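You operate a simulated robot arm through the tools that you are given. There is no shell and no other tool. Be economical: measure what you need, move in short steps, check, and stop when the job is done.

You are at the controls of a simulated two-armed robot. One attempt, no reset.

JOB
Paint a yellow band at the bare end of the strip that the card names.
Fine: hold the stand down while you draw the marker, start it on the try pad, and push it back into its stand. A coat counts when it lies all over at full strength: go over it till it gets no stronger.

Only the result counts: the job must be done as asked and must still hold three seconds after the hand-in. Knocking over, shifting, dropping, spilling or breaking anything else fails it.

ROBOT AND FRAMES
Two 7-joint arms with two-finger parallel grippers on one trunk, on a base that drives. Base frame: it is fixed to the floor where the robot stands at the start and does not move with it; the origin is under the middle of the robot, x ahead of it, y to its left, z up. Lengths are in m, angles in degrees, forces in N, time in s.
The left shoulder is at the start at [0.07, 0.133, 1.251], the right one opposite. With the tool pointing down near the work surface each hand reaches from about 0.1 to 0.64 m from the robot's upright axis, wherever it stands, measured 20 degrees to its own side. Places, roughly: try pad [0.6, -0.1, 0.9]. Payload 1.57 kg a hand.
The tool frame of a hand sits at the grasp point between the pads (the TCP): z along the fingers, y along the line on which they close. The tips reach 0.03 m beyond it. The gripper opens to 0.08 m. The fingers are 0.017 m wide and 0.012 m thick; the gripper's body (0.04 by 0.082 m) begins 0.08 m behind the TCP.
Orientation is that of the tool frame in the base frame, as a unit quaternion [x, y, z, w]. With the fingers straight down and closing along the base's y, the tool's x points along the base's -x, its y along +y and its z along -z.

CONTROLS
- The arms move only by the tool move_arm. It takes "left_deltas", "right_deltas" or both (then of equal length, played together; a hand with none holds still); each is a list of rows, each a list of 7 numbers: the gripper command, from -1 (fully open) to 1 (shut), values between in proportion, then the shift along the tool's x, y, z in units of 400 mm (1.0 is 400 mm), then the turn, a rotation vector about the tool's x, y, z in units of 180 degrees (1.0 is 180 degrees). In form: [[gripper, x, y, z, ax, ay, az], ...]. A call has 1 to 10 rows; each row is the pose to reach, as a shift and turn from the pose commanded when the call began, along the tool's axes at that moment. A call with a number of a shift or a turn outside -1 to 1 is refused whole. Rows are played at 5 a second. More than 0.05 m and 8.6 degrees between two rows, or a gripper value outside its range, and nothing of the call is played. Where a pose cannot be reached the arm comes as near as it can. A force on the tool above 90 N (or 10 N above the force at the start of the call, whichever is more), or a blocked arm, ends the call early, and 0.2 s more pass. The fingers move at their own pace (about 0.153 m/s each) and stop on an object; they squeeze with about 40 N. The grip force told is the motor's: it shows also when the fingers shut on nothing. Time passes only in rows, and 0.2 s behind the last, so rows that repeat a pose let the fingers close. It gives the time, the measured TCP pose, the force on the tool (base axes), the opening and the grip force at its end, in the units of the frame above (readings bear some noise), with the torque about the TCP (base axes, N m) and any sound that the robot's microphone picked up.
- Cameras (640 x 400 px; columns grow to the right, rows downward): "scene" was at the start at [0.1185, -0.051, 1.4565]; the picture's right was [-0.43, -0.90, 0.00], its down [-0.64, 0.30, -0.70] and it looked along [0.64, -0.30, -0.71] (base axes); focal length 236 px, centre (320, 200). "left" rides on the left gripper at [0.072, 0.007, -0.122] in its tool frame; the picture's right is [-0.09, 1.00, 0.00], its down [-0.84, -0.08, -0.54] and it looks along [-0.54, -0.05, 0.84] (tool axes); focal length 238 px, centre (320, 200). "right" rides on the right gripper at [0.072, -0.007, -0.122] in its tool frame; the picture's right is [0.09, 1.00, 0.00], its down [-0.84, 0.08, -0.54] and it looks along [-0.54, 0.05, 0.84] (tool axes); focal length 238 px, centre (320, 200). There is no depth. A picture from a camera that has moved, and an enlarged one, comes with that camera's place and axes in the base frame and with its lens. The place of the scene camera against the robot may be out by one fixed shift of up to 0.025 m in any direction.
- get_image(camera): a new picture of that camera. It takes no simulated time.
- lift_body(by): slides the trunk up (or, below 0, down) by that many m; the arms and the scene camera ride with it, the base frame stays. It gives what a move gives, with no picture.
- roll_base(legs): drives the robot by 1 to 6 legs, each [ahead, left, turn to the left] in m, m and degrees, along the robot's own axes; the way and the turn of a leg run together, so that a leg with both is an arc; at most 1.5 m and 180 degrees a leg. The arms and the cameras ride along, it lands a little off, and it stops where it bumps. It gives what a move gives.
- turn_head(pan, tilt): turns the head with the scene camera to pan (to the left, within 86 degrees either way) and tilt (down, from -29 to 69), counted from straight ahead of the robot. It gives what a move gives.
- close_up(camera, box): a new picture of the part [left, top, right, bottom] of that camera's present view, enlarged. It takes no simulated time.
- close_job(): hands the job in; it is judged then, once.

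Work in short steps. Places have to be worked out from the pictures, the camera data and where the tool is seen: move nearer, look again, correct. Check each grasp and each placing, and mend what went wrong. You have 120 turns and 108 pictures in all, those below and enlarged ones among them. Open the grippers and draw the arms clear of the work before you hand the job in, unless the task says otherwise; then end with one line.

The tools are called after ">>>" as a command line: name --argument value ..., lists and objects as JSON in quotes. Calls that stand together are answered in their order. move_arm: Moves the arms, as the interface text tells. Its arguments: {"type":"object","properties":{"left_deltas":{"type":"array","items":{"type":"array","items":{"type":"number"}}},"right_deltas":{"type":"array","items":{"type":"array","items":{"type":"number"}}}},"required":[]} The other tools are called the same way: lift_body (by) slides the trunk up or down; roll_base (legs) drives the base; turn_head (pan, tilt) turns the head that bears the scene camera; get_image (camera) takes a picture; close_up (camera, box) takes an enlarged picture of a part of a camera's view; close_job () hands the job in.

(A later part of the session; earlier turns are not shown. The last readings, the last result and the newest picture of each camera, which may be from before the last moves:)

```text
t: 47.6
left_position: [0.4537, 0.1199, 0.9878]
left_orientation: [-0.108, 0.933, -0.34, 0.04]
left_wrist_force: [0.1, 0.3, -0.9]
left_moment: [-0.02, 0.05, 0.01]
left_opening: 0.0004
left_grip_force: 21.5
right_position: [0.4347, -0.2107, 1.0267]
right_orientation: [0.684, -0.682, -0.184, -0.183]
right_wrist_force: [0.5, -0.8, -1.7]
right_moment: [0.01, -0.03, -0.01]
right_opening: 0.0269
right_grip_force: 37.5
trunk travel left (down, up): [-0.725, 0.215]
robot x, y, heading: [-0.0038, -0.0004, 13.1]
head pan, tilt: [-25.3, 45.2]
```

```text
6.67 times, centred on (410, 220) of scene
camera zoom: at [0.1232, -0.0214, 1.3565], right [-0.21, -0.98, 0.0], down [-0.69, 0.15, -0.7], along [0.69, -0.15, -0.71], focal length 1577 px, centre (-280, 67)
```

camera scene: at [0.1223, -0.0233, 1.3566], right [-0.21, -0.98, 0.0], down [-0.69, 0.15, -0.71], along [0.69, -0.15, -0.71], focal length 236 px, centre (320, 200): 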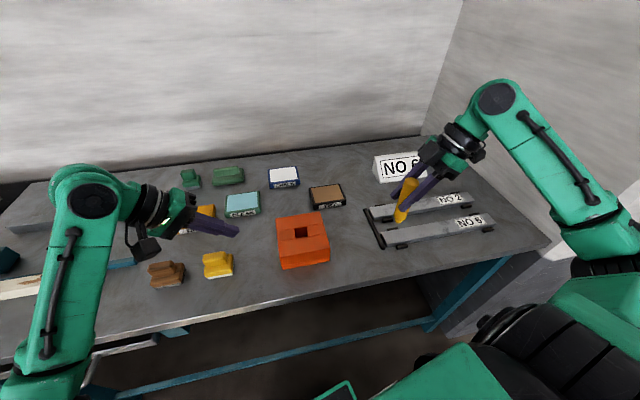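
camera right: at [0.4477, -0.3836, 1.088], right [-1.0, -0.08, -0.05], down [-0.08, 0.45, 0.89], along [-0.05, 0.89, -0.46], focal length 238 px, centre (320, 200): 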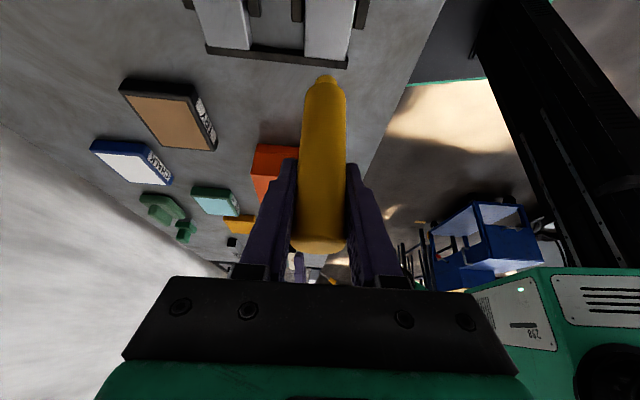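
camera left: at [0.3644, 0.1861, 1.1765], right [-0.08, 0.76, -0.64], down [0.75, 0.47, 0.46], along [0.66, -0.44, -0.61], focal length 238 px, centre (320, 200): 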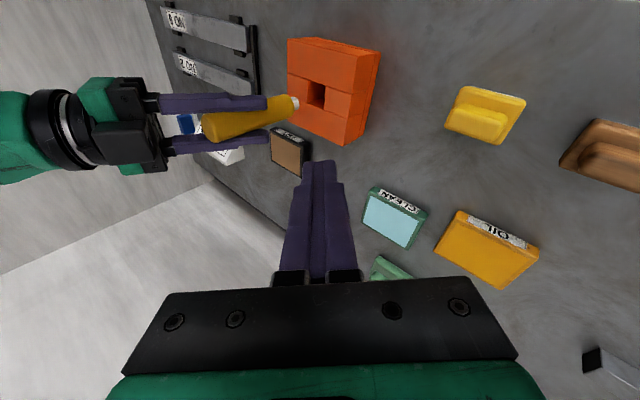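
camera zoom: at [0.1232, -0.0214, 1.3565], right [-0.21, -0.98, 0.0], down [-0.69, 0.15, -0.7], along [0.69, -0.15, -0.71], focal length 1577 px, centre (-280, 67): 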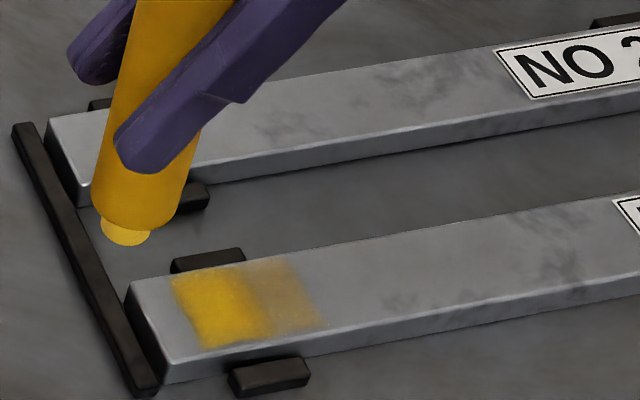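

Clear view: a strong part y≈-0.287…-0.253, a fainter inner part, and the last ~1 cm at the end bare. Moment readings during that stroke put contact at the nib's inner rim. I'll approach with an 8° tilt so the outer rim touches near the end.

>>> move_arm --right_deltas '[[1, 0.04, -0.01, 0.01, 0, 0.0222, 0], [1, 0.08, -0.0175, 0.05, 0, 0.0444, 0], [1, 0.1226, -0.0175, 0.1025, 0, 0.0444, 0]]'

>>> close_up --camera "scene" --box '[370, 190, 450, 250]'

>>> close_up --camera "right" --box '[250, 0, 400, 94]'

>>> close_up --camera "left" --box '[120, 0, 220, 70]'

```text
t: 48.4
left_position: [0.4545, 0.1188, 0.9881]
left_orientation: [-0.108, 0.933, -0.34, 0.039]
left_wrist_force: [-0.1, -1.0, -0.6]
left_moment: [0.03, -0.02, 0.0]
left_opening: 0.0
left_grip_force: 21.1
right_position: [0.4415, -0.234, 0.9675]
right_orientation: [0.695, -0.693, -0.135, -0.136]
right_wrist_force: [1.1, 0.2, -0.2]
right_moment: [0.01, -0.03, -0.03]
right_opening: 0.027
right_grip_force: 37.4
trunk travel left (down, up): [-0.725, 0.215]
robot x, y, heading: [-0.0014, -0.0032, 13.0]
head pan, tilt: [-25.3, 45.2]
```

```text
6.67 times, centred on (410, 220) of scene
camera zoom: at [0.1234, -0.0229, 1.3565], right [-0.21, -0.98, 0.0], down [-0.69, 0.15, -0.7], along [0.69, -0.15, -0.71], focal length 1577 px, centre (-280, 67)
```

zoom: 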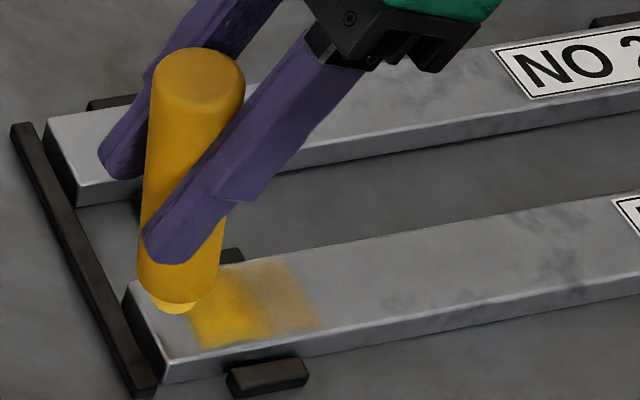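

```text
4.26 times, centred on (325, 47) of right
camera zoom: at [0.4476, -0.3469, 1.0527], right [-1.0, -0.09, -0.04], down [-0.08, 0.57, 0.82], along [-0.05, 0.82, -0.58], focal length 1014 px, centre (299, 851)
```

zoom: 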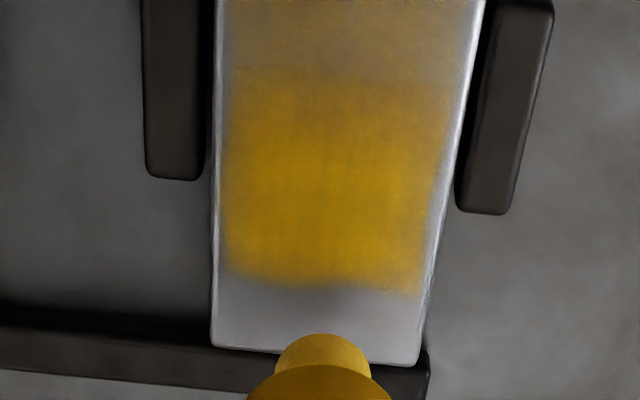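

```text
5.71 times, centred on (170, 35) of left
camera zoom: at [0.3654, 0.1846, 1.0763], right [-0.08, 0.76, -0.64], down [0.75, 0.47, 0.47], along [0.66, -0.44, -0.61], focal length 1362 px, centre (1177, 1143)
```

zoom: 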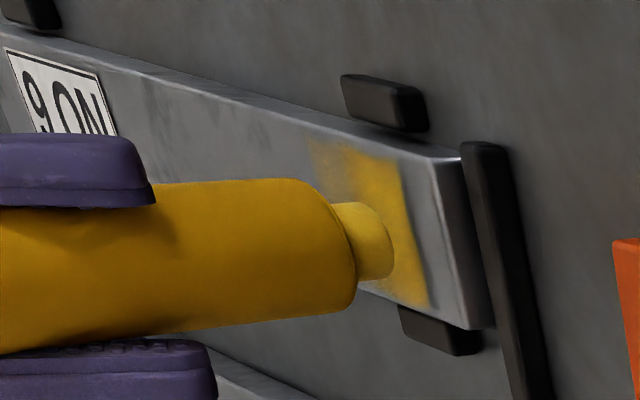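

Lower gently to contact with this tilt.

>>> move_arm --right_deltas '[[1, 0.0066, 0, 0.0162, 0, 0, 0], [1, 0.0113, 0, 0.0278, 0, 0, 0]]'

```text
t: 49.0
left_position: [0.4544, 0.119, 0.9864]
left_orientation: [-0.108, 0.934, -0.339, 0.039]
left_wrist_force: [-1.0, 0.3, -0.1]
left_moment: [0.01, 0.04, 0.0]
left_opening: 0.0001
left_grip_force: 20.8
right_position: [0.4419, -0.2335, 0.9551]
right_orientation: [0.695, -0.693, -0.135, -0.135]
right_wrist_force: [-0.5, 0.6, -0.4]
right_moment: [-0.01, -0.02, -0.01]
right_opening: 0.0268
right_grip_force: 37.5
trunk travel left (down, up): [-0.725, 0.215]
robot x, y, heading: [-0.002, -0.0011, 13.3]
head pan, tilt: [-25.3, 45.2]
```

>>> move_arm --right_deltas '[[1, 0.0019, 0, 0.0046, 0, 0, 0], [1, 0.0042, 0, 0.0104, 0, 0, 0]]'

>>> close_up --camera "left" --box '[140, 0, 220, 60]'

```text
t: 49.6
left_position: [0.454, 0.1205, 0.9886]
left_orientation: [-0.108, 0.933, -0.341, 0.041]
left_wrist_force: [-0.4, -0.1, 0.2]
left_moment: [-0.01, -0.01, -0.02]
left_opening: 0.0
left_grip_force: 21.4
right_position: [0.4404, -0.2337, 0.953]
right_orientation: [0.695, -0.693, -0.134, -0.138]
right_wrist_force: [0.9, -1.8, 12.1]
right_moment: [-0.28, -0.05, 0.03]
right_opening: 0.027
right_grip_force: 37.5
trunk travel left (down, up): [-0.725, 0.215]
robot x, y, heading: [-0.0003, 0.0053, 13.1]
head pan, tilt: [-25.3, 45.2]
```

```text
6.67 times, centred on (180, 30) of left
camera zoom: at [0.3641, 0.1854, 1.0769], right [-0.08, 0.76, -0.64], down [0.75, 0.47, 0.47], along [0.66, -0.44, -0.61], focal length 1589 px, centre (1253, 1333)
```

zoom: 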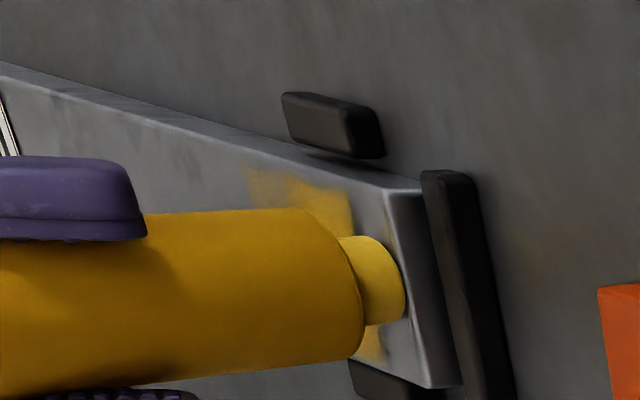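

Contact at 12 N, now with the contact point right near the end (y≈-0.244). Stroke across and step inward.

>>> move_arm --right_deltas '[[1, 0, 0.043, 0, 0, 0, 0], [1, 0, -0.043, 0, 0, 0, 0], [1, 0.007, -0.043, -0.0028, 0, 0, 0], [1, 0.007, 0.043, -0.0028, 0, 0, 0], [1, 0.0139, 0.043, -0.0056, 0, 0, 0], [1, 0.0139, -0.043, -0.0056, 0, 0, 0], [1, 0.0209, -0.043, -0.0084, 0, 0, 0], [1, 0.0209, 0.043, -0.0084, 0, 0, 0], [1, 0.0209, 0, -0.0084, 0, 0, 0]]'

>>> close_up --camera "left" --box '[140, 0, 220, 60]'

>>> close_up --camera "right" --box '[250, 0, 400, 94]'

```text
t: 51.6
left_position: [0.4531, 0.12, 0.9899]
left_orientation: [-0.108, 0.933, -0.34, 0.04]
left_wrist_force: [0.1, -0.2, 0.1]
left_moment: [0.04, 0.02, -0.02]
left_opening: 0.0
left_grip_force: 21.4
right_position: [0.4383, -0.2424, 0.9519]
right_orientation: [0.695, -0.693, -0.135, -0.135]
right_wrist_force: [-7.6, -0.5, 18.4]
right_moment: [-0.1, 0.68, -0.04]
right_opening: 0.027
right_grip_force: 37.6
trunk travel left (down, up): [-0.725, 0.215]
robot x, y, heading: [0.0001, 0.0005, 13.0]
head pan, tilt: [-25.3, 45.2]
```

```text
6.67 times, centred on (180, 30) of left
camera zoom: at [0.3628, 0.1858, 1.0769], right [-0.08, 0.76, -0.64], down [0.75, 0.47, 0.47], along [0.66, -0.44, -0.61], focal length 1589 px, centre (1253, 1333)
```

zoom: 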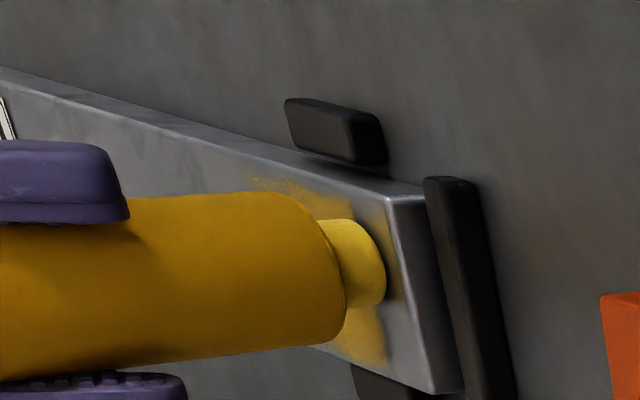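

```text
4.26 times, centred on (325, 47) of right
camera zoom: at [0.4442, -0.3551, 1.0377], right [-1.0, -0.09, -0.04], down [-0.08, 0.57, 0.82], along [-0.05, 0.82, -0.58], focal length 1014 px, centre (299, 851)
```

zoom: 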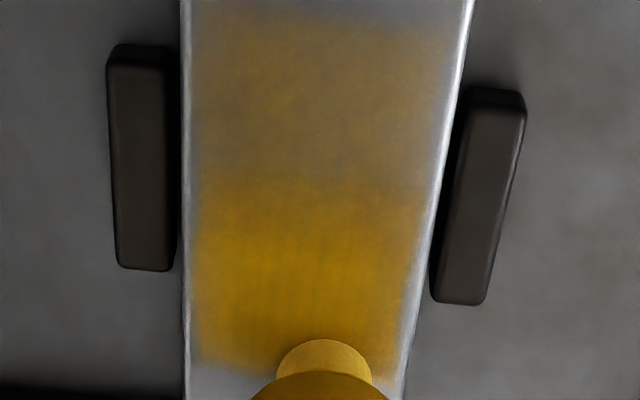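

The outer border again stays at the same line even with the nib at the very end, so the paintable band does stop ~1 cm short of the end on that side. Now I'll untilt and test a little further inward to learn where it stops there.

>>> move_arm --right_deltas '[[1, -0.0056, 0, -0.0139, 0, 0, 0], [1, 0.05, 0, -0.034, 0, -0.0222, 0], [1, 0.101, 0, -0.057, 0, -0.0444, 0]]'

>>> close_up --camera "scene" --box '[370, 190, 450, 250]'

>>> close_up --camera "left" --box '[120, 0, 220, 70]'

```text
t: 52.4
left_position: [0.4548, 0.1191, 0.9882]
left_orientation: [-0.108, 0.933, -0.34, 0.039]
left_wrist_force: [0.2, 0.2, -0.2]
left_moment: [0.03, 0.02, 0.01]
left_opening: 0.0
left_grip_force: 21.1
right_position: [0.4417, -0.2898, 0.9572]
right_orientation: [0.683, -0.682, -0.184, -0.184]
right_wrist_force: [0.4, 0.7, -1.0]
right_moment: [0.0, 0.0, 0.02]
right_opening: 0.0269
right_grip_force: 37.7
trunk travel left (down, up): [-0.725, 0.215]
robot x, y, heading: [0.004, 0.0009, 13.2]
head pan, tilt: [-25.3, 45.2]
```

```text
6.67 times, centred on (410, 220) of scene
camera zoom: at [0.1237, -0.0232, 1.3564], right [-0.21, -0.98, 0.0], down [-0.69, 0.15, -0.7], along [0.69, -0.15, -0.71], focal length 1577 px, centre (-280, 67)
```

zoom: 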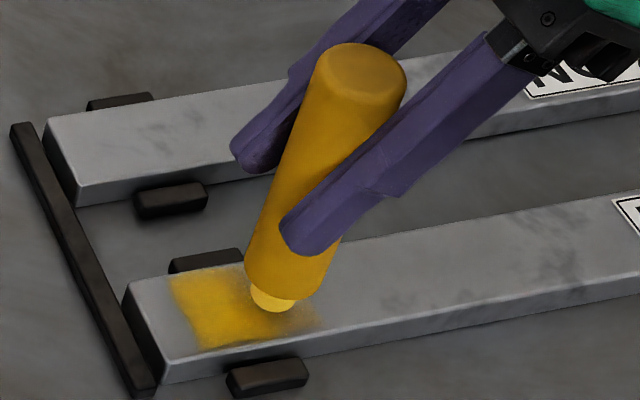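

```text
5.71 times, centred on (170, 35) of left
camera zoom: at [0.3657, 0.1843, 1.0762], right [-0.08, 0.76, -0.64], down [0.75, 0.47, 0.47], along [0.66, -0.44, -0.61], focal length 1362 px, centre (1177, 1143)
```

zoom: 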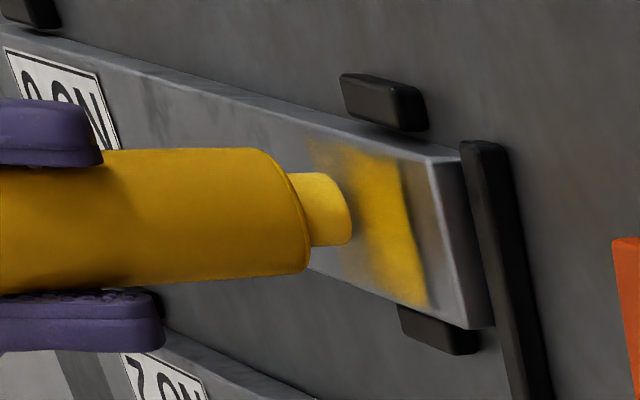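

Now lower onto the faint inner part and stroke over it back toward the end.

>>> move_arm --right_deltas '[[1, 0.0063, 0.043, 0.0108, 0, 0, 0], [1, 0.0063, -0.043, 0.0108, 0, 0, 0], [1, -0.0045, -0.043, 0.0171, 0, 0, 0], [1, -0.0045, 0.043, 0.0171, 0, 0, 0], [1, -0.0154, 0.043, 0.0233, 0, 0, 0], [1, -0.0154, -0.043, 0.0233, 0, 0, 0], [1, -0.0262, -0.043, 0.0296, 0, 0, 0], [1, -0.0262, 0.043, 0.0296, 0, 0, 0], [1, -0.037, 0.043, 0.0358, 0, 0, 0], [1, -0.037, -0.043, 0.0358, 0, 0, 0]]'

>>> close_up --camera "scene" --box '[370, 190, 450, 250]'

>>> close_up --camera "right" --box '[250, 0, 400, 94]'

```text
t: 54.6
left_position: [0.4543, 0.1199, 0.9873]
left_orientation: [-0.109, 0.933, -0.341, 0.039]
left_wrist_force: [-0.6, 0.5, 0.3]
left_moment: [0.03, -0.03, -0.02]
left_opening: 0.0
left_grip_force: 21.2
right_position: [0.4604, -0.2685, 0.9523]
right_orientation: [0.684, -0.683, -0.182, -0.183]
right_wrist_force: [0.4, 0.2, 4.7]
right_moment: [-0.02, -0.06, 0.05]
right_opening: 0.027
right_grip_force: 37.8
trunk travel left (down, up): [-0.725, 0.215]
robot x, y, heading: [-0.0014, -0.0004, 13.1]
head pan, tilt: [-25.3, 45.2]
```

```text
6.67 times, centred on (410, 220) of scene
camera zoom: at [0.1234, -0.0213, 1.3566], right [-0.21, -0.98, 0.0], down [-0.69, 0.15, -0.7], along [0.69, -0.15, -0.71], focal length 1577 px, centre (-280, 67)
```

zoom: 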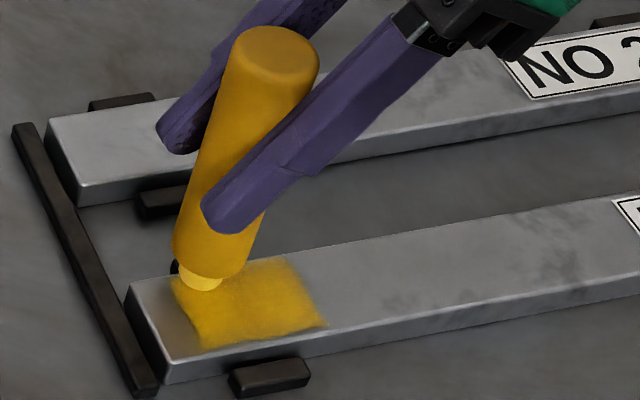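

```text
4.26 times, centred on (325, 47) of right
camera zoom: at [0.4656, -0.3922, 1.0214], right [-1.0, -0.08, -0.05], down [-0.08, 0.45, 0.89], along [-0.05, 0.89, -0.46], focal length 1014 px, centre (299, 851)
```

zoom: 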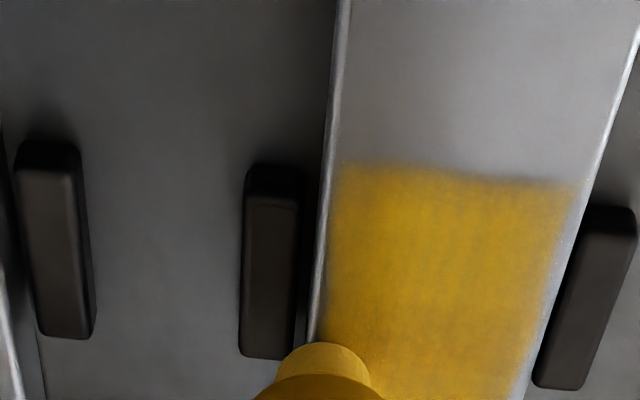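

Now the band shows as a clean rectangle, y≈-0.253 to -0.305, whose inner border didn't grow: the zone is confirmed. Keep going over all of it, offset lines, toward the end first.

>>> move_arm --right_deltas '[[1, -0.0041, 0, 0.0053, 0, 0, 0], [1, -0.0041, 0.086, 0.0053, 0, 0, 0], [1, -0.0149, 0.086, 0.0116, 0, 0, 0], [1, -0.0149, 0, 0.0116, 0, 0, 0], [1, -0.0258, 0, 0.0178, 0, 0, 0], [1, -0.0258, 0.086, 0.0178, 0, 0, 0], [1, -0.0366, 0.086, 0.0241, 0, 0, 0], [1, -0.0366, 0, 0.0241, 0, 0, 0], [1, -0.0474, 0, 0.0303, 0, 0, 0], [1, -0.0474, 0.086, 0.0303, 0, 0, 0]]'

>>> close_up --camera "right" --box '[250, 0, 400, 94]'

```text
t: 56.8
left_position: [0.4533, 0.1197, 0.9887]
left_orientation: [-0.107, 0.934, -0.339, 0.04]
left_wrist_force: [-0.1, -0.1, 0.4]
left_moment: [0.0, -0.05, 0.02]
left_opening: 0.0
left_grip_force: 21.6
right_position: [0.4214, -0.2449, 0.9523]
right_orientation: [0.684, -0.682, -0.182, -0.185]
right_wrist_force: [2.4, 0.1, 7.2]
right_moment: [0.03, -0.28, -0.02]
right_opening: 0.0268
right_grip_force: 38.0
trunk travel left (down, up): [-0.725, 0.215]
robot x, y, heading: [0.0002, -0.0015, 12.9]
head pan, tilt: [-25.3, 45.2]
```

```text
4.26 times, centred on (325, 47) of right
camera zoom: at [0.4282, -0.3686, 1.021], right [-1.0, -0.08, -0.05], down [-0.08, 0.45, 0.89], along [-0.05, 0.89, -0.46], focal length 1014 px, centre (299, 851)
```

zoom: 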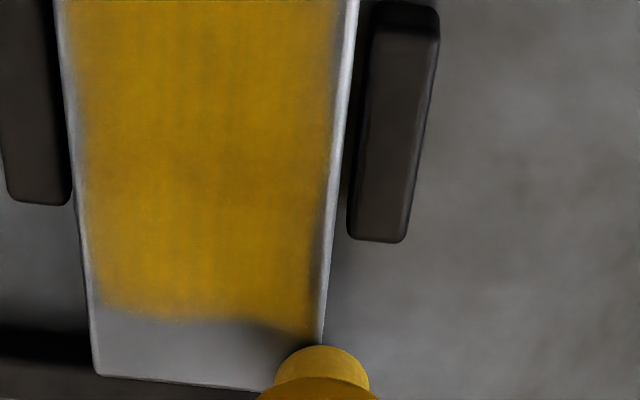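

Nearly even. Another full pass going inward, in two calls.

>>> move_arm --right_deltas '[[1, 0.0108, 0, -0.0063, 0, 0, 0], [1, 0.0108, -0.086, -0.0063, 0, 0, 0], [1, 0.0217, -0.086, -0.0125, 0, 0, 0], [1, 0.0217, 0, -0.0125, 0, 0, 0], [1, 0.0325, 0, -0.0188, 0, 0, 0], [1, 0.0325, -0.086, -0.0188, 0, 0, 0], [1, 0.0433, -0.086, -0.025, 0, 0, 0], [1, 0.0433, 0, -0.025, 0, 0, 0], [1, 0.0541, 0, -0.0313, 0, 0, 0], [1, 0.0541, -0.086, -0.0313, 0, 0, 0]]'

>>> move_arm --right_deltas '[[1, 0.0108, 0, -0.0058, 0, 0, 0], [1, 0.0108, 0.086, -0.0058, 0, 0, 0], [1, 0.0217, 0.086, -0.012, 0, 0, 0], [1, 0.0217, 0, -0.012, 0, 0, 0], [1, 0.0325, 0, -0.0183, 0, 0, 0], [1, 0.0325, 0.086, -0.0183, 0, 0, 0], [1, 0.0433, 0.086, -0.0245, 0, 0, 0], [1, 0.0433, 0, -0.0245, 0, 0, 0], [1, 0.0505, 0, -0.0287, 0, 0, 0], [1, 0.0505, 0.086, -0.0287, 0, 0, 0]]'

>>> close_up --camera "scene" --box '[370, 190, 450, 250]'

>>> close_up --camera "right" --box '[250, 0, 400, 94]'

```text
t: 59.0
left_position: [0.4549, 0.12, 0.9872]
left_orientation: [-0.107, 0.934, -0.339, 0.039]
left_wrist_force: [0.4, -0.5, 0.2]
left_moment: [0.03, -0.01, 0.01]
left_opening: 0.0
left_grip_force: 21.5
right_position: [0.4589, -0.2724, 0.9518]
right_orientation: [0.683, -0.683, -0.183, -0.183]
right_wrist_force: [-0.1, -1.3, 6.0]
right_moment: [-0.1, 0.02, 0.02]
right_opening: 0.0269
right_grip_force: 37.8
trunk travel left (down, up): [-0.725, 0.215]
robot x, y, heading: [-0.0001, 0.0008, 13.2]
head pan, tilt: [-25.3, 45.2]
```

```text
t: 61.2
left_position: [0.4533, 0.1207, 0.9888]
left_orientation: [-0.108, 0.933, -0.34, 0.04]
left_wrist_force: [-0.5, 0.5, -0.7]
left_moment: [-0.01, -0.03, 0.03]
left_opening: 0.0
left_grip_force: 21.0
right_position: [0.4225, -0.2941, 0.9517]
right_orientation: [0.684, -0.682, -0.183, -0.184]
right_wrist_force: [3.6, 0.0, 9.6]
right_moment: [0.02, -0.3, 0.03]
right_opening: 0.027
right_grip_force: 37.8
trunk travel left (down, up): [-0.725, 0.215]
robot x, y, heading: [0.0034, -0.0016, 13.1]
head pan, tilt: [-25.3, 45.2]
```

```text
6.67 times, centred on (410, 220) of scene
camera zoom: at [0.1208, -0.0212, 1.3569], right [-0.21, -0.98, 0.0], down [-0.69, 0.15, -0.71], along [0.69, -0.15, -0.71], focal length 1577 px, centre (-280, 67)
```

zoom: 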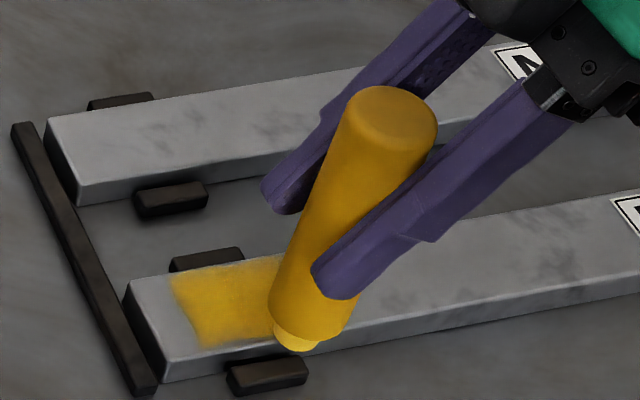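

```text
4.26 times, centred on (325, 47) of right
camera zoom: at [0.4298, -0.4178, 1.021], right [-1.0, -0.08, -0.05], down [-0.08, 0.45, 0.89], along [-0.05, 0.89, -0.46], focal length 1014 px, centre (299, 851)
```

zoom: 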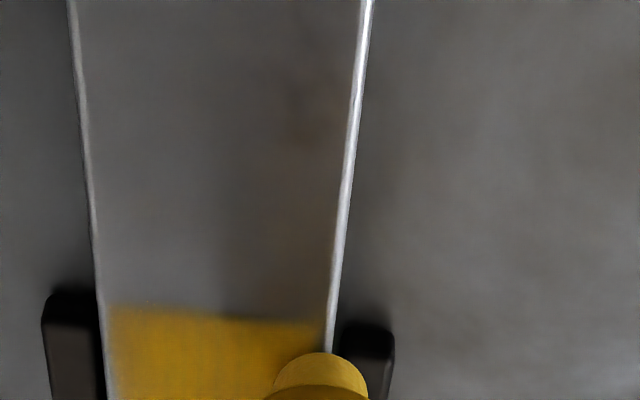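

Lift clear and look at the band's evenness.

>>> move_arm --right_deltas '[[1, -0.02, -0.043, -0.035, 0, 0, 0], [1, -0.07, -0.043, -0.06, 0, 0, 0], [1, -0.14, -0.043, -0.06, 0, 0, 0], [1, -0.19, -0.043, -0.06, 0, 0, 0]]'

>>> close_up --camera "scene" --box '[380, 205, 430, 245]'

>>> close_up --camera "right" --box '[250, 0, 400, 94]'

>>> close_up --camera "left" --box '[160, 0, 220, 60]'

```text
t: 62.2
left_position: [0.4551, 0.1202, 0.9876]
left_orientation: [-0.108, 0.933, -0.34, 0.039]
left_wrist_force: [-0.4, -1.0, 0.5]
left_moment: [0.01, -0.02, 0.01]
left_opening: 0.0
left_grip_force: 21.1
right_position: [0.4408, -0.2395, 1.009]
right_orientation: [0.684, -0.682, -0.184, -0.184]
right_wrist_force: [0.1, 0.3, -0.7]
right_moment: [0.02, 0.0, 0.0]
right_opening: 0.0265
right_grip_force: 37.6
trunk travel left (down, up): [-0.725, 0.215]
robot x, y, heading: [-0.0021, 0.0001, 13.0]
head pan, tilt: [-25.3, 45.2]
```

```text
10.00 times, centred on (405, 225) of scene
camera zoom: at [0.1234, -0.0218, 1.3565], right [-0.21, -0.98, 0.0], down [-0.69, 0.15, -0.7], along [0.69, -0.15, -0.71], focal length 2365 px, centre (-530, -50)
```

zoom: 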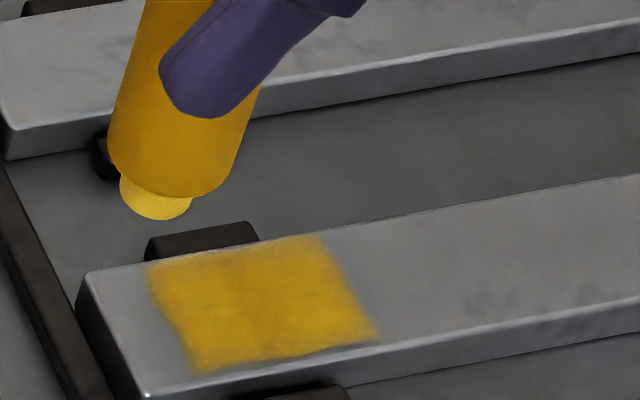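

```text
4.26 times, centred on (325, 47) of right
camera zoom: at [0.4479, -0.3638, 1.0785], right [-1.0, -0.08, -0.05], down [-0.08, 0.45, 0.89], along [-0.05, 0.89, -0.46], focal length 1014 px, centre (299, 851)
```

zoom: 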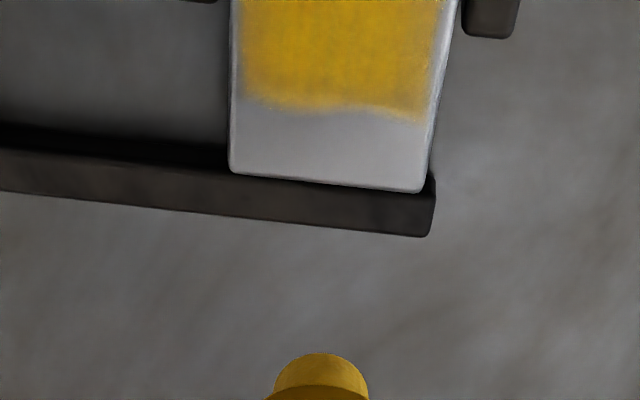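

```text
6.67 times, centred on (190, 30) of left
camera zoom: at [0.3654, 0.1854, 1.0761], right [-0.08, 0.76, -0.64], down [0.75, 0.47, 0.46], along [0.66, -0.44, -0.61], focal length 1589 px, centre (1187, 1333)
```

zoom: 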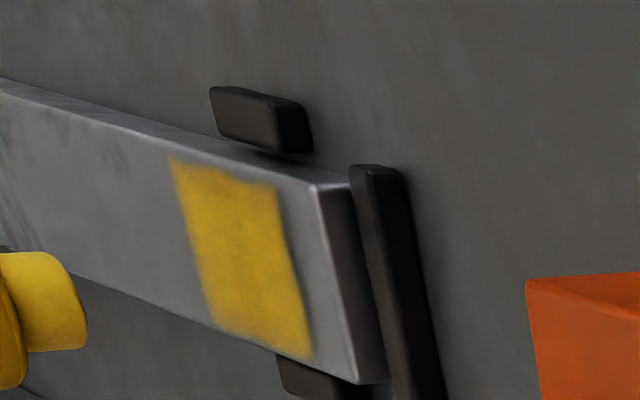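

The band is a clean, nearly even rectangle, bounded alike on sides where the nib overran, so I take that as its zone. One more full pass to be sure it's at full strength: descend and stroke from the end inward.

>>> move_arm --right_deltas '[[1, 0.04, 0.02, 0.06, 0, 0, 0], [1, 0.0795, 0.043, 0.12, 0, 0, 0], [1, 0.0795, -0.043, 0.12, 0, 0, 0], [1, 0.0903, -0.043, 0.1137, 0, 0, 0], [1, 0.0903, 0.043, 0.1137, 0, 0, 0], [1, 0.1012, 0.043, 0.1075, 0, 0, 0], [1, 0.1012, -0.043, 0.1075, 0, 0, 0], [1, 0.112, -0.043, 0.1012, 0, 0, 0], [1, 0.112, 0.043, 0.1012, 0, 0, 0]]'

>>> move_arm --right_deltas '[[1, 0.0087, 0, -0.005, 0, 0, 0], [1, 0.0087, -0.086, -0.005, 0, 0, 0], [1, 0.0173, -0.086, -0.01, 0, 0, 0], [1, 0.0173, 0, -0.01, 0, 0, 0], [1, 0.026, 0, -0.015, 0, 0, 0], [1, 0.026, -0.086, -0.015, 0, 0, 0], [1, 0.0346, -0.086, -0.02, 0, 0, 0], [1, 0.0346, 0, -0.02, 0, 0, 0], [1, 0.0433, 0, -0.025, 0, 0, 0], [1, 0.0433, -0.086, -0.025, 0, 0, 0]]'

>>> move_arm --right_deltas '[[1, 0.0087, 0, -0.005, 0, 0, 0], [1, 0.0087, 0.086, -0.005, 0, 0, 0], [1, 0.0173, 0.086, -0.01, 0, 0, 0], [1, 0.0173, 0, -0.01, 0, 0, 0], [1, 0.026, 0, -0.015, 0, 0, 0], [1, 0.026, 0.086, -0.015, 0, 0, 0], [1, 0.0087, 0.086, -0.005, 0, 0, 0], [1, 0.0087, 0.043, -0.005, 0, 0, 0]]'

```text
t: 64.2
left_position: [0.4536, 0.1195, 0.9892]
left_orientation: [-0.107, 0.933, -0.34, 0.04]
left_wrist_force: [0.2, 0.0, 0.0]
left_moment: [-0.05, 0.0, 0.02]
left_opening: 0.0001
left_grip_force: 21.3
right_position: [0.4231, -0.2603, 0.9535]
right_orientation: [0.684, -0.682, -0.184, -0.184]
right_wrist_force: [0.5, -0.3, -0.9]
right_moment: [0.0, 0.0, 0.0]
right_opening: 0.0268
right_grip_force: 37.5
trunk travel left (down, up): [-0.725, 0.215]
robot x, y, heading: [-0.0012, 0.002, 13.0]
head pan, tilt: [-25.3, 45.2]
```

```text
t: 66.4
left_position: [0.4557, 0.1198, 0.9876]
left_orientation: [-0.108, 0.934, -0.339, 0.039]
left_wrist_force: [-0.3, -0.2, 0.5]
left_moment: [-0.01, 0.0, 0.0]
left_opening: 0.0
left_grip_force: 21.4
right_position: [0.4592, -0.279, 0.9521]
right_orientation: [0.683, -0.682, -0.185, -0.183]
right_wrist_force: [-0.1, -0.6, -1.0]
right_moment: [-0.01, 0.0, 0.03]
right_opening: 0.0269
right_grip_force: 37.1
trunk travel left (down, up): [-0.725, 0.215]
robot x, y, heading: [-0.0013, -0.0022, 13.1]
head pan, tilt: [-25.3, 45.2]
```

```text
t: 68.2
left_position: [0.4557, 0.1199, 0.9878]
left_orientation: [-0.108, 0.933, -0.34, 0.039]
left_wrist_force: [0.0, 0.0, 0.1]
left_moment: [0.01, 0.01, -0.01]
left_opening: 0.0
left_grip_force: 21.2
right_position: [0.4419, -0.283, 0.9513]
right_orientation: [0.684, -0.682, -0.184, -0.182]
right_wrist_force: [-0.1, -0.5, -0.6]
right_moment: [0.0, -0.02, 0.02]
right_opening: 0.0272
right_grip_force: 37.8
trunk travel left (down, up): [-0.725, 0.215]
robot x, y, heading: [-0.0024, 0.001, 13.2]
head pan, tilt: [-25.3, 45.2]
```

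That pass turned out to be just above the surface (no force). Lower 3 mm and do it again, inner side first.

>>> move_arm --right_deltas '[[1, 0.0037, 0, 0.0065, 0, 0, 0], [1, 0.021, 0, -0.0035, 0, 0, 0], [1, 0.021, 0.043, -0.0035, 0, 0, 0], [1, 0.021, -0.043, -0.0035, 0, 0, 0], [1, 0.0123, -0.043, 0.0015, 0, 0, 0], [1, 0.0123, 0.043, 0.0015, 0, 0, 0], [1, 0.0037, 0.043, 0.0065, 0, 0, 0], [1, 0.0037, -0.043, 0.0065, 0, 0, 0], [1, -0.005, -0.043, 0.0115, 0, 0, 0], [1, -0.005, 0.043, 0.0115, 0, 0, 0]]'

```text
t: 70.4
left_position: [0.4531, 0.122, 0.9885]
left_orientation: [-0.107, 0.933, -0.341, 0.041]
left_wrist_force: [-1.2, 1.2, 0.3]
left_moment: [-0.02, -0.02, 0.02]
left_opening: 0.0003
left_grip_force: 21.2
right_position: [0.4227, -0.2765, 0.9514]
right_orientation: [0.684, -0.682, -0.181, -0.185]
right_wrist_force: [5.3, 1.2, 12.6]
right_moment: [0.05, -0.57, -0.02]
right_opening: 0.027
right_grip_force: 37.7
trunk travel left (down, up): [-0.725, 0.215]
robot x, y, heading: [-0.0013, 0.0016, 13.0]
head pan, tilt: [-25.3, 45.2]
```

Good contact (12.6 N). Continue toward the end in 4 mm lines.

>>> move_arm --right_deltas '[[1, -0.0087, 0, 0.005, 0, 0, 0], [1, -0.0087, -0.086, 0.005, 0, 0, 0], [1, -0.0173, -0.086, 0.01, 0, 0, 0], [1, -0.0173, 0, 0.01, 0, 0, 0], [1, -0.026, 0, 0.015, 0, 0, 0], [1, -0.026, -0.086, 0.015, 0, 0, 0], [1, -0.0346, -0.086, 0.02, 0, 0, 0], [1, -0.0346, 0, 0.02, 0, 0, 0], [1, -0.0433, 0, 0.025, 0, 0, 0], [1, -0.0433, -0.086, 0.025, 0, 0, 0]]'

>>> move_arm --right_deltas '[[1, -0.0087, 0, 0.005, 0, 0, 0], [1, -0.0087, 0.086, 0.005, 0, 0, 0], [1, -0.0173, 0.086, 0.01, 0, 0, 0], [1, -0.0173, 0, 0.01, 0, 0, 0], [1, -0.026, 0, 0.015, 0, 0, 0], [1, -0.026, 0.086, 0.015, 0, 0, 0], [1, -0.0346, 0.086, 0.02, 0, 0, 0], [1, -0.0346, 0, 0.02, 0, 0, 0], [1, -0.0346, 0.043, 0.02, 0, 0, 0]]'

>>> move_arm --right_deltas '[[1, -0.03, 0, -0.05, 0, 0, 0], [1, -0.06, 0, -0.1, 0, 0, 0], [1, -0.14, 0, -0.12, 0, 0, 0]]'

>>> close_up --camera "scene" --box '[380, 205, 430, 245]'

>>> close_up --camera "left" --box '[160, 0, 220, 60]'

```text
t: 72.6
left_position: [0.4547, 0.1207, 0.9875]
left_orientation: [-0.108, 0.933, -0.341, 0.039]
left_wrist_force: [0.8, 0.7, 0.0]
left_moment: [0.0, 0.03, -0.02]
left_opening: 0.0
left_grip_force: 21.5
right_position: [0.457, -0.258, 0.9502]
right_orientation: [0.684, -0.682, -0.183, -0.183]
right_wrist_force: [-2.3, -1.5, 11.8]
right_moment: [-0.07, 0.31, 0.05]
right_opening: 0.0272
right_grip_force: 37.9
trunk travel left (down, up): [-0.725, 0.215]
robot x, y, heading: [-0.0009, 0.0007, 13.0]
head pan, tilt: [-25.3, 45.2]
```

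```text
t: 74.6
left_position: [0.4531, 0.1201, 0.9884]
left_orientation: [-0.108, 0.933, -0.341, 0.041]
left_wrist_force: [-0.3, 0.6, -0.7]
left_moment: [-0.01, 0.0, 0.0]
left_opening: 0.0
left_grip_force: 21.6
right_position: [0.44, -0.2428, 0.9503]
right_orientation: [0.684, -0.682, -0.183, -0.184]
right_wrist_force: [4.8, 0.7, 11.3]
right_moment: [-0.01, -0.38, 0.03]
right_opening: 0.0265
right_grip_force: 37.4
trunk travel left (down, up): [-0.725, 0.215]
robot x, y, heading: [-0.0007, -0.0006, 13.2]
head pan, tilt: [-25.3, 45.2]
```

```text
t: 75.4
left_position: [0.4545, 0.1203, 0.9874]
left_orientation: [-0.107, 0.933, -0.341, 0.039]
left_wrist_force: [-0.1, 0.0, -0.4]
left_moment: [0.02, 0.03, 0.0]
left_opening: 0.0
left_grip_force: 20.3
right_position: [0.4413, -0.2172, 1.0183]
right_orientation: [0.684, -0.682, -0.184, -0.183]
right_wrist_force: [0.1, 0.9, -1.2]
right_moment: [0.01, 0.0, -0.01]
right_opening: 0.0268
right_grip_force: 37.0
trunk travel left (down, up): [-0.725, 0.215]
robot x, y, heading: [0.0005, -0.0018, 13.1]
head pan, tilt: [-25.3, 45.2]
```

```text
10.00 times, centred on (405, 225) of scene
camera zoom: at [0.1236, -0.0213, 1.3564], right [-0.21, -0.98, 0.0], down [-0.69, 0.15, -0.7], along [0.69, -0.15, -0.71], focal length 2365 px, centre (-530, -50)
```

zoom: 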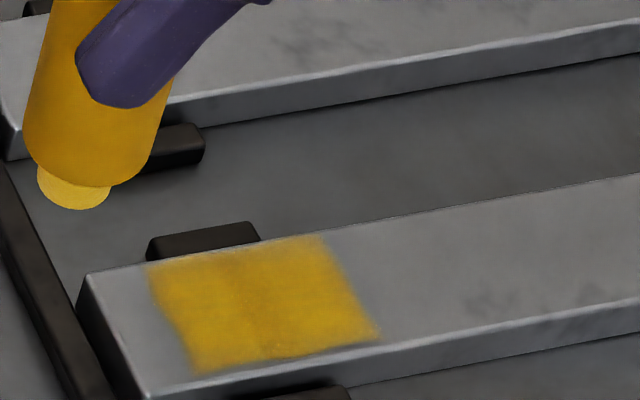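

```text
6.67 times, centred on (190, 30) of left
camera zoom: at [0.3656, 0.1858, 1.0759], right [-0.08, 0.76, -0.64], down [0.75, 0.47, 0.46], along [0.66, -0.44, -0.61], focal length 1589 px, centre (1187, 1333)
```

zoom: 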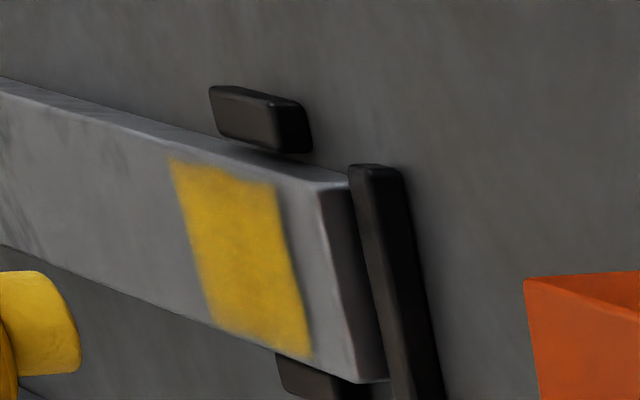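

The band's borders and colour are unchanged by that last pass, so it is at full strength. Now carry the marker back above the stand.

>>> move_arm --right_deltas '[[1, -0.087, -0.0185, 0.02, 0, 0, 0], [1, -0.174, -0.037, 0.05, 0, 0, 0], [1, -0.261, -0.0555, 0.1, 0, 0, 0], [1, -0.348, -0.074, 0.15, 0, 0, 0], [1, -0.4345, -0.0925, 0.2075, 0, 0, 0]]'

>>> get_image --camera "left"

>>> close_up --camera "right" --box '[250, 0, 400, 94]'

>>> close_up --camera "scene" --box '[260, 170, 360, 280]'

```text
t: 76.6
left_position: [0.4539, 0.1206, 0.9867]
left_orientation: [-0.107, 0.933, -0.341, 0.039]
left_wrist_force: [0.5, 0.6, 0.4]
left_moment: [0.0, 0.02, -0.02]
left_opening: 0.0002
left_grip_force: 21.3
right_position: [0.4768, -0.0248, 1.0341]
right_orientation: [0.684, -0.682, -0.183, -0.183]
right_wrist_force: [0.4, -0.1, -0.8]
right_moment: [0.0, 0.03, -0.02]
right_opening: 0.0269
right_grip_force: 37.5
trunk travel left (down, up): [-0.725, 0.215]
robot x, y, heading: [0.0006, -0.0021, 13.0]
head pan, tilt: [-25.3, 45.2]
```

```text
22 pictures are left
camera left: at [0.366, 0.1866, 1.0757], right [-0.08, 0.76, -0.64], down [0.75, 0.47, 0.46], along [0.66, -0.44, -0.61], focal length 238 px, centre (320, 200)
```

left: 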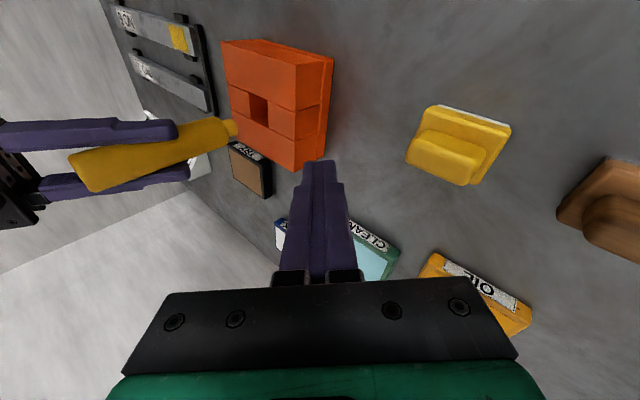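

```text
4.26 times, centred on (325, 47) of right
camera zoom: at [0.4829, -0.1483, 1.1035], right [-1.0, -0.08, -0.05], down [-0.08, 0.45, 0.89], along [-0.05, 0.89, -0.46], focal length 1014 px, centre (299, 851)
```

zoom: 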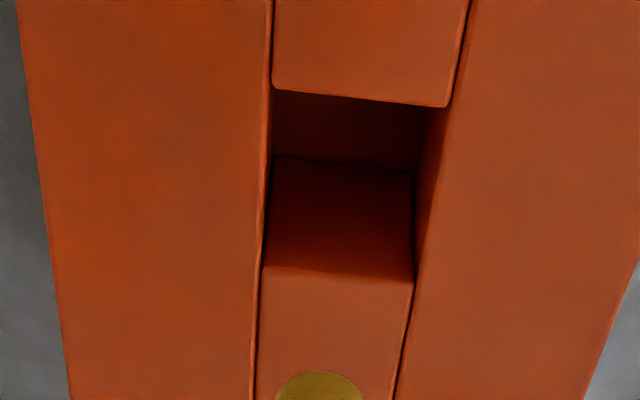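

```text
3.64 times, centred on (310, 225) of scene
camera zoom: at [0.1241, -0.0202, 1.3564], right [-0.21, -0.98, 0.0], down [-0.69, 0.15, -0.7], along [0.69, -0.15, -0.71], focal length 860 px, centre (356, 109)
```

zoom: 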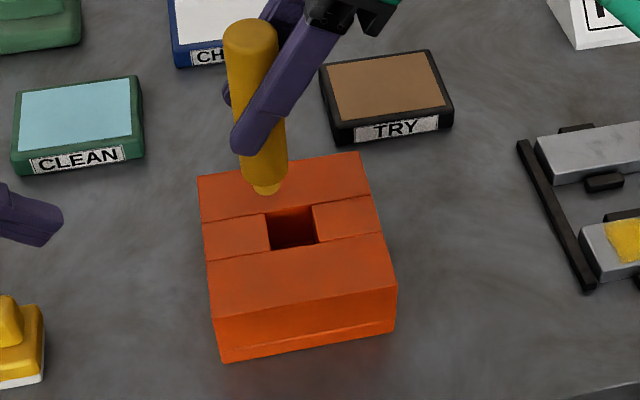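

Hole centre works out near (0.475,-0.0365), 30×31 mm; the marker hangs nearly vertical with the nib under the TCP. Align and lower until the nib is just above the hole, then look again.

>>> move_arm --right_deltas '[[1, 0.025, 0.005, -0.0144, 0, 0, 0], [1, 0.06, 0.005, 0.0463, 0, 0, 0]]'

>>> close_up --camera "right" --box '[250, 0, 400, 94]'

>>> close_up --camera "scene" --box '[270, 180, 350, 250]'

>>> close_up --camera "left" --box '[200, 60, 300, 160]'

```text
t: 77.2
left_position: [0.4556, 0.1189, 0.9883]
left_orientation: [-0.107, 0.933, -0.34, 0.039]
left_wrist_force: [-0.3, -0.5, -0.6]
left_moment: [-0.02, -0.02, -0.01]
left_opening: 0.0002
left_grip_force: 21.0
right_position: [0.4743, -0.0379, 1.0069]
right_orientation: [0.683, -0.682, -0.184, -0.184]
right_wrist_force: [0.3, -1.3, -1.8]
right_moment: [0.02, -0.05, 0.03]
right_opening: 0.0266
right_grip_force: 37.7
trunk travel left (down, up): [-0.725, 0.215]
robot x, y, heading: [-0.0016, 0.002, 13.3]
head pan, tilt: [-25.3, 45.2]
```

```text
4.26 times, centred on (325, 47) of right
camera zoom: at [0.482, -0.1609, 1.0758], right [-1.0, -0.08, -0.05], down [-0.08, 0.45, 0.89], along [-0.05, 0.89, -0.46], focal length 1014 px, centre (299, 851)
```

zoom: 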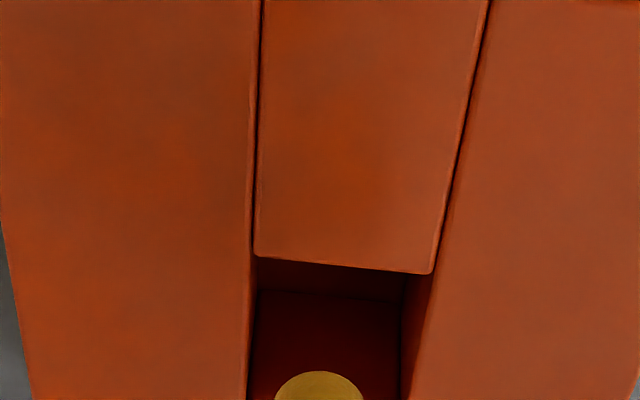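

```text
5.71 times, centred on (310, 215) of scene
camera zoom: at [0.1238, -0.0219, 1.3565], right [-0.21, -0.98, 0.0], down [-0.69, 0.15, -0.7], along [0.69, -0.15, -0.71], focal length 1352 px, centre (377, 114)
```

zoom: 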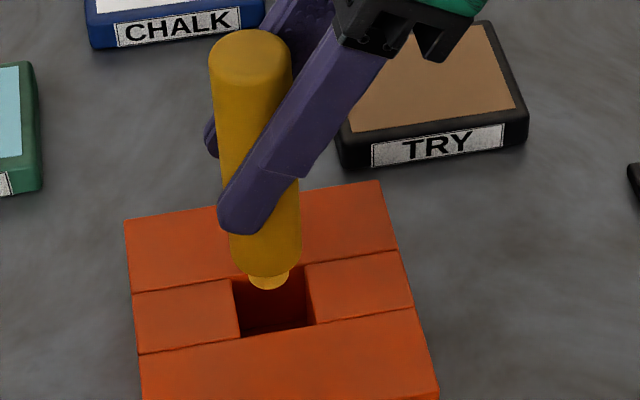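

```text
4.00 times, centred on (250, 110) of left
camera zoom: at [0.3658, 0.1853, 1.076], right [-0.08, 0.76, -0.64], down [0.75, 0.47, 0.46], along [0.66, -0.44, -0.61], focal length 953 px, centre (600, 560)
```

zoom: 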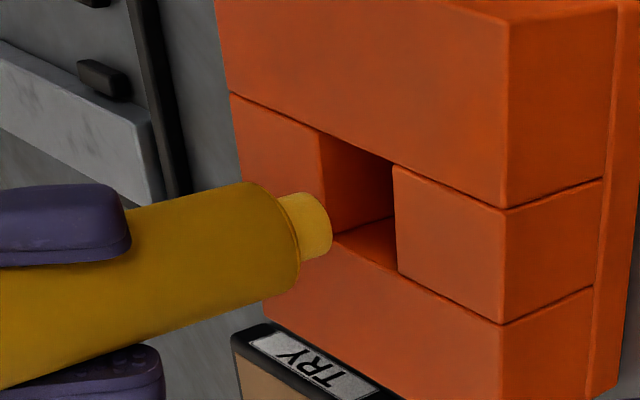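

Nib is just over the hole; best estimate says shift ~3.5 mm toward -x, with a ~1.7° correction so the marker is upright. Apply that and descend 3 cm, watching force.

>>> move_arm --right_deltas '[[1, -0.0032, 0.0088, 0.0019, 0, 0.0094, 0], [1, 0.0093, 0.0088, 0.0236, 0, 0.0094, 0], [1, 0.0218, 0.0088, 0.0452, 0, 0.0094, 0], [1, 0.0343, 0.0088, 0.0669, 0, 0.0094, 0]]'

>>> close_up --camera "scene" --box '[270, 180, 350, 250]'

>>> close_up --camera "left" --box '[200, 60, 300, 160]'

```text
t: 78.2
left_position: [0.4557, 0.1196, 0.988]
left_orientation: [-0.108, 0.933, -0.34, 0.039]
left_wrist_force: [-0.1, 0.2, 0.5]
left_moment: [-0.03, 0.0, -0.01]
left_opening: 0.0
left_grip_force: 21.3
right_position: [0.4728, -0.0365, 0.9761]
right_orientation: [0.686, -0.685, -0.173, -0.173]
right_wrist_force: [-0.4, 0.1, -1.3]
right_moment: [-0.04, 0.02, 0.0]
right_opening: 0.0269
right_grip_force: 37.4
trunk travel left (down, up): [-0.725, 0.215]
robot x, y, heading: [-0.001, 0.003, 13.2]
head pan, tilt: [-25.3, 45.2]
```

```text
5.71 times, centred on (310, 215) of scene
camera zoom: at [0.1234, -0.0222, 1.3565], right [-0.21, -0.98, 0.0], down [-0.69, 0.15, -0.7], along [0.69, -0.15, -0.71], focal length 1352 px, centre (377, 114)
```

zoom: 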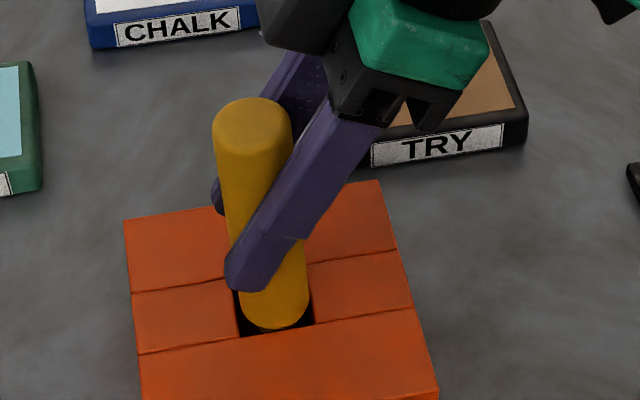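

```text
4.00 times, centred on (250, 110) of left
camera zoom: at [0.3654, 0.1851, 1.0762], right [-0.08, 0.76, -0.64], down [0.75, 0.47, 0.47], along [0.66, -0.44, -0.61], focal length 953 px, centre (600, 560)
```

zoom: 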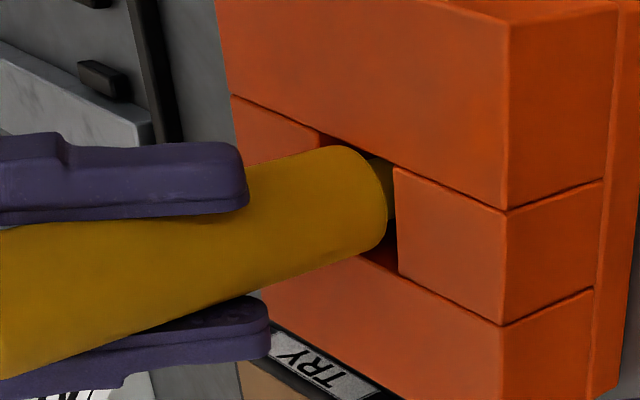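

The body is entering the hole with no force. Continue down 2 cm.

>>> move_arm --right_deltas '[[1, 0.0059, 0, 0.011, 0, 0, 0], [1, 0.0119, 0, 0.022, 0, 0, 0], [1, 0.0178, 0, 0.033, 0, 0, 0], [1, 0.0237, 0, 0.044, 0, 0, 0]]'

```text
t: 79.2
left_position: [0.4559, 0.1188, 0.9871]
left_orientation: [-0.108, 0.933, -0.34, 0.04]
left_wrist_force: [-0.3, -0.3, -0.8]
left_moment: [0.0, 0.01, -0.01]
left_opening: 0.0
left_grip_force: 21.2
right_position: [0.4726, -0.037, 0.9548]
right_orientation: [0.686, -0.685, -0.173, -0.174]
right_wrist_force: [1.2, -0.4, -1.0]
right_moment: [0.0, -0.01, -0.01]
right_opening: 0.027
right_grip_force: 37.2
trunk travel left (down, up): [-0.725, 0.215]
robot x, y, heading: [0.0008, -0.0024, 13.2]
head pan, tilt: [-25.3, 45.2]
```

Still free. Push on by small steps; expected seat is around TCP z 0.949.

>>> move_arm --right_deltas '[[1, 0.0036, 0, 0.0066, 0, 0, 0], [1, 0.0071, 0, 0.0132, 0, 0, 0], [1, 0.0095, 0, 0.0176, 0, 0, 0]]'

>>> close_up --camera "scene" --box '[270, 180, 350, 250]'

```text
t: 80.0
left_position: [0.4537, 0.1191, 0.9899]
left_orientation: [-0.109, 0.933, -0.34, 0.04]
left_wrist_force: [0.0, -0.1, 0.0]
left_moment: [0.02, -0.01, 0.01]
left_opening: 0.0
left_grip_force: 21.6
right_position: [0.4742, -0.0372, 0.952]
right_orientation: [0.685, -0.685, -0.172, -0.179]
right_wrist_force: [8.3, -4.6, 28.1]
right_moment: [0.77, 0.63, 0.0]
right_opening: 0.0267
right_grip_force: 37.7
trunk travel left (down, up): [-0.725, 0.215]
robot x, y, heading: [0.0025, -0.0027, 13.1]
head pan, tilt: [-25.3, 45.2]
heard: snap
```

```text
5.71 times, centred on (310, 215) of scene
camera zoom: at [0.121, -0.0235, 1.3572], right [-0.21, -0.98, 0.0], down [-0.69, 0.15, -0.71], along [0.69, -0.15, -0.71], focal length 1352 px, centre (377, 114)
```

zoom: 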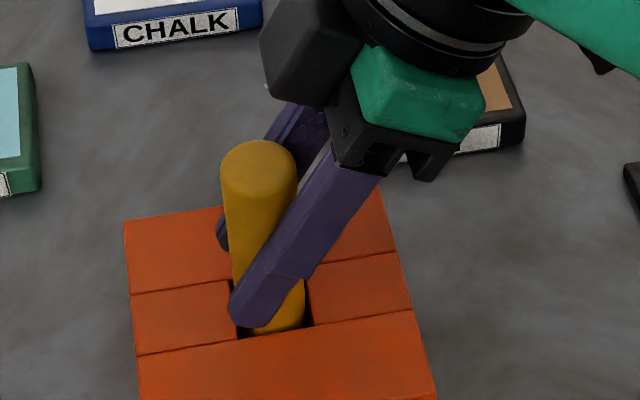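

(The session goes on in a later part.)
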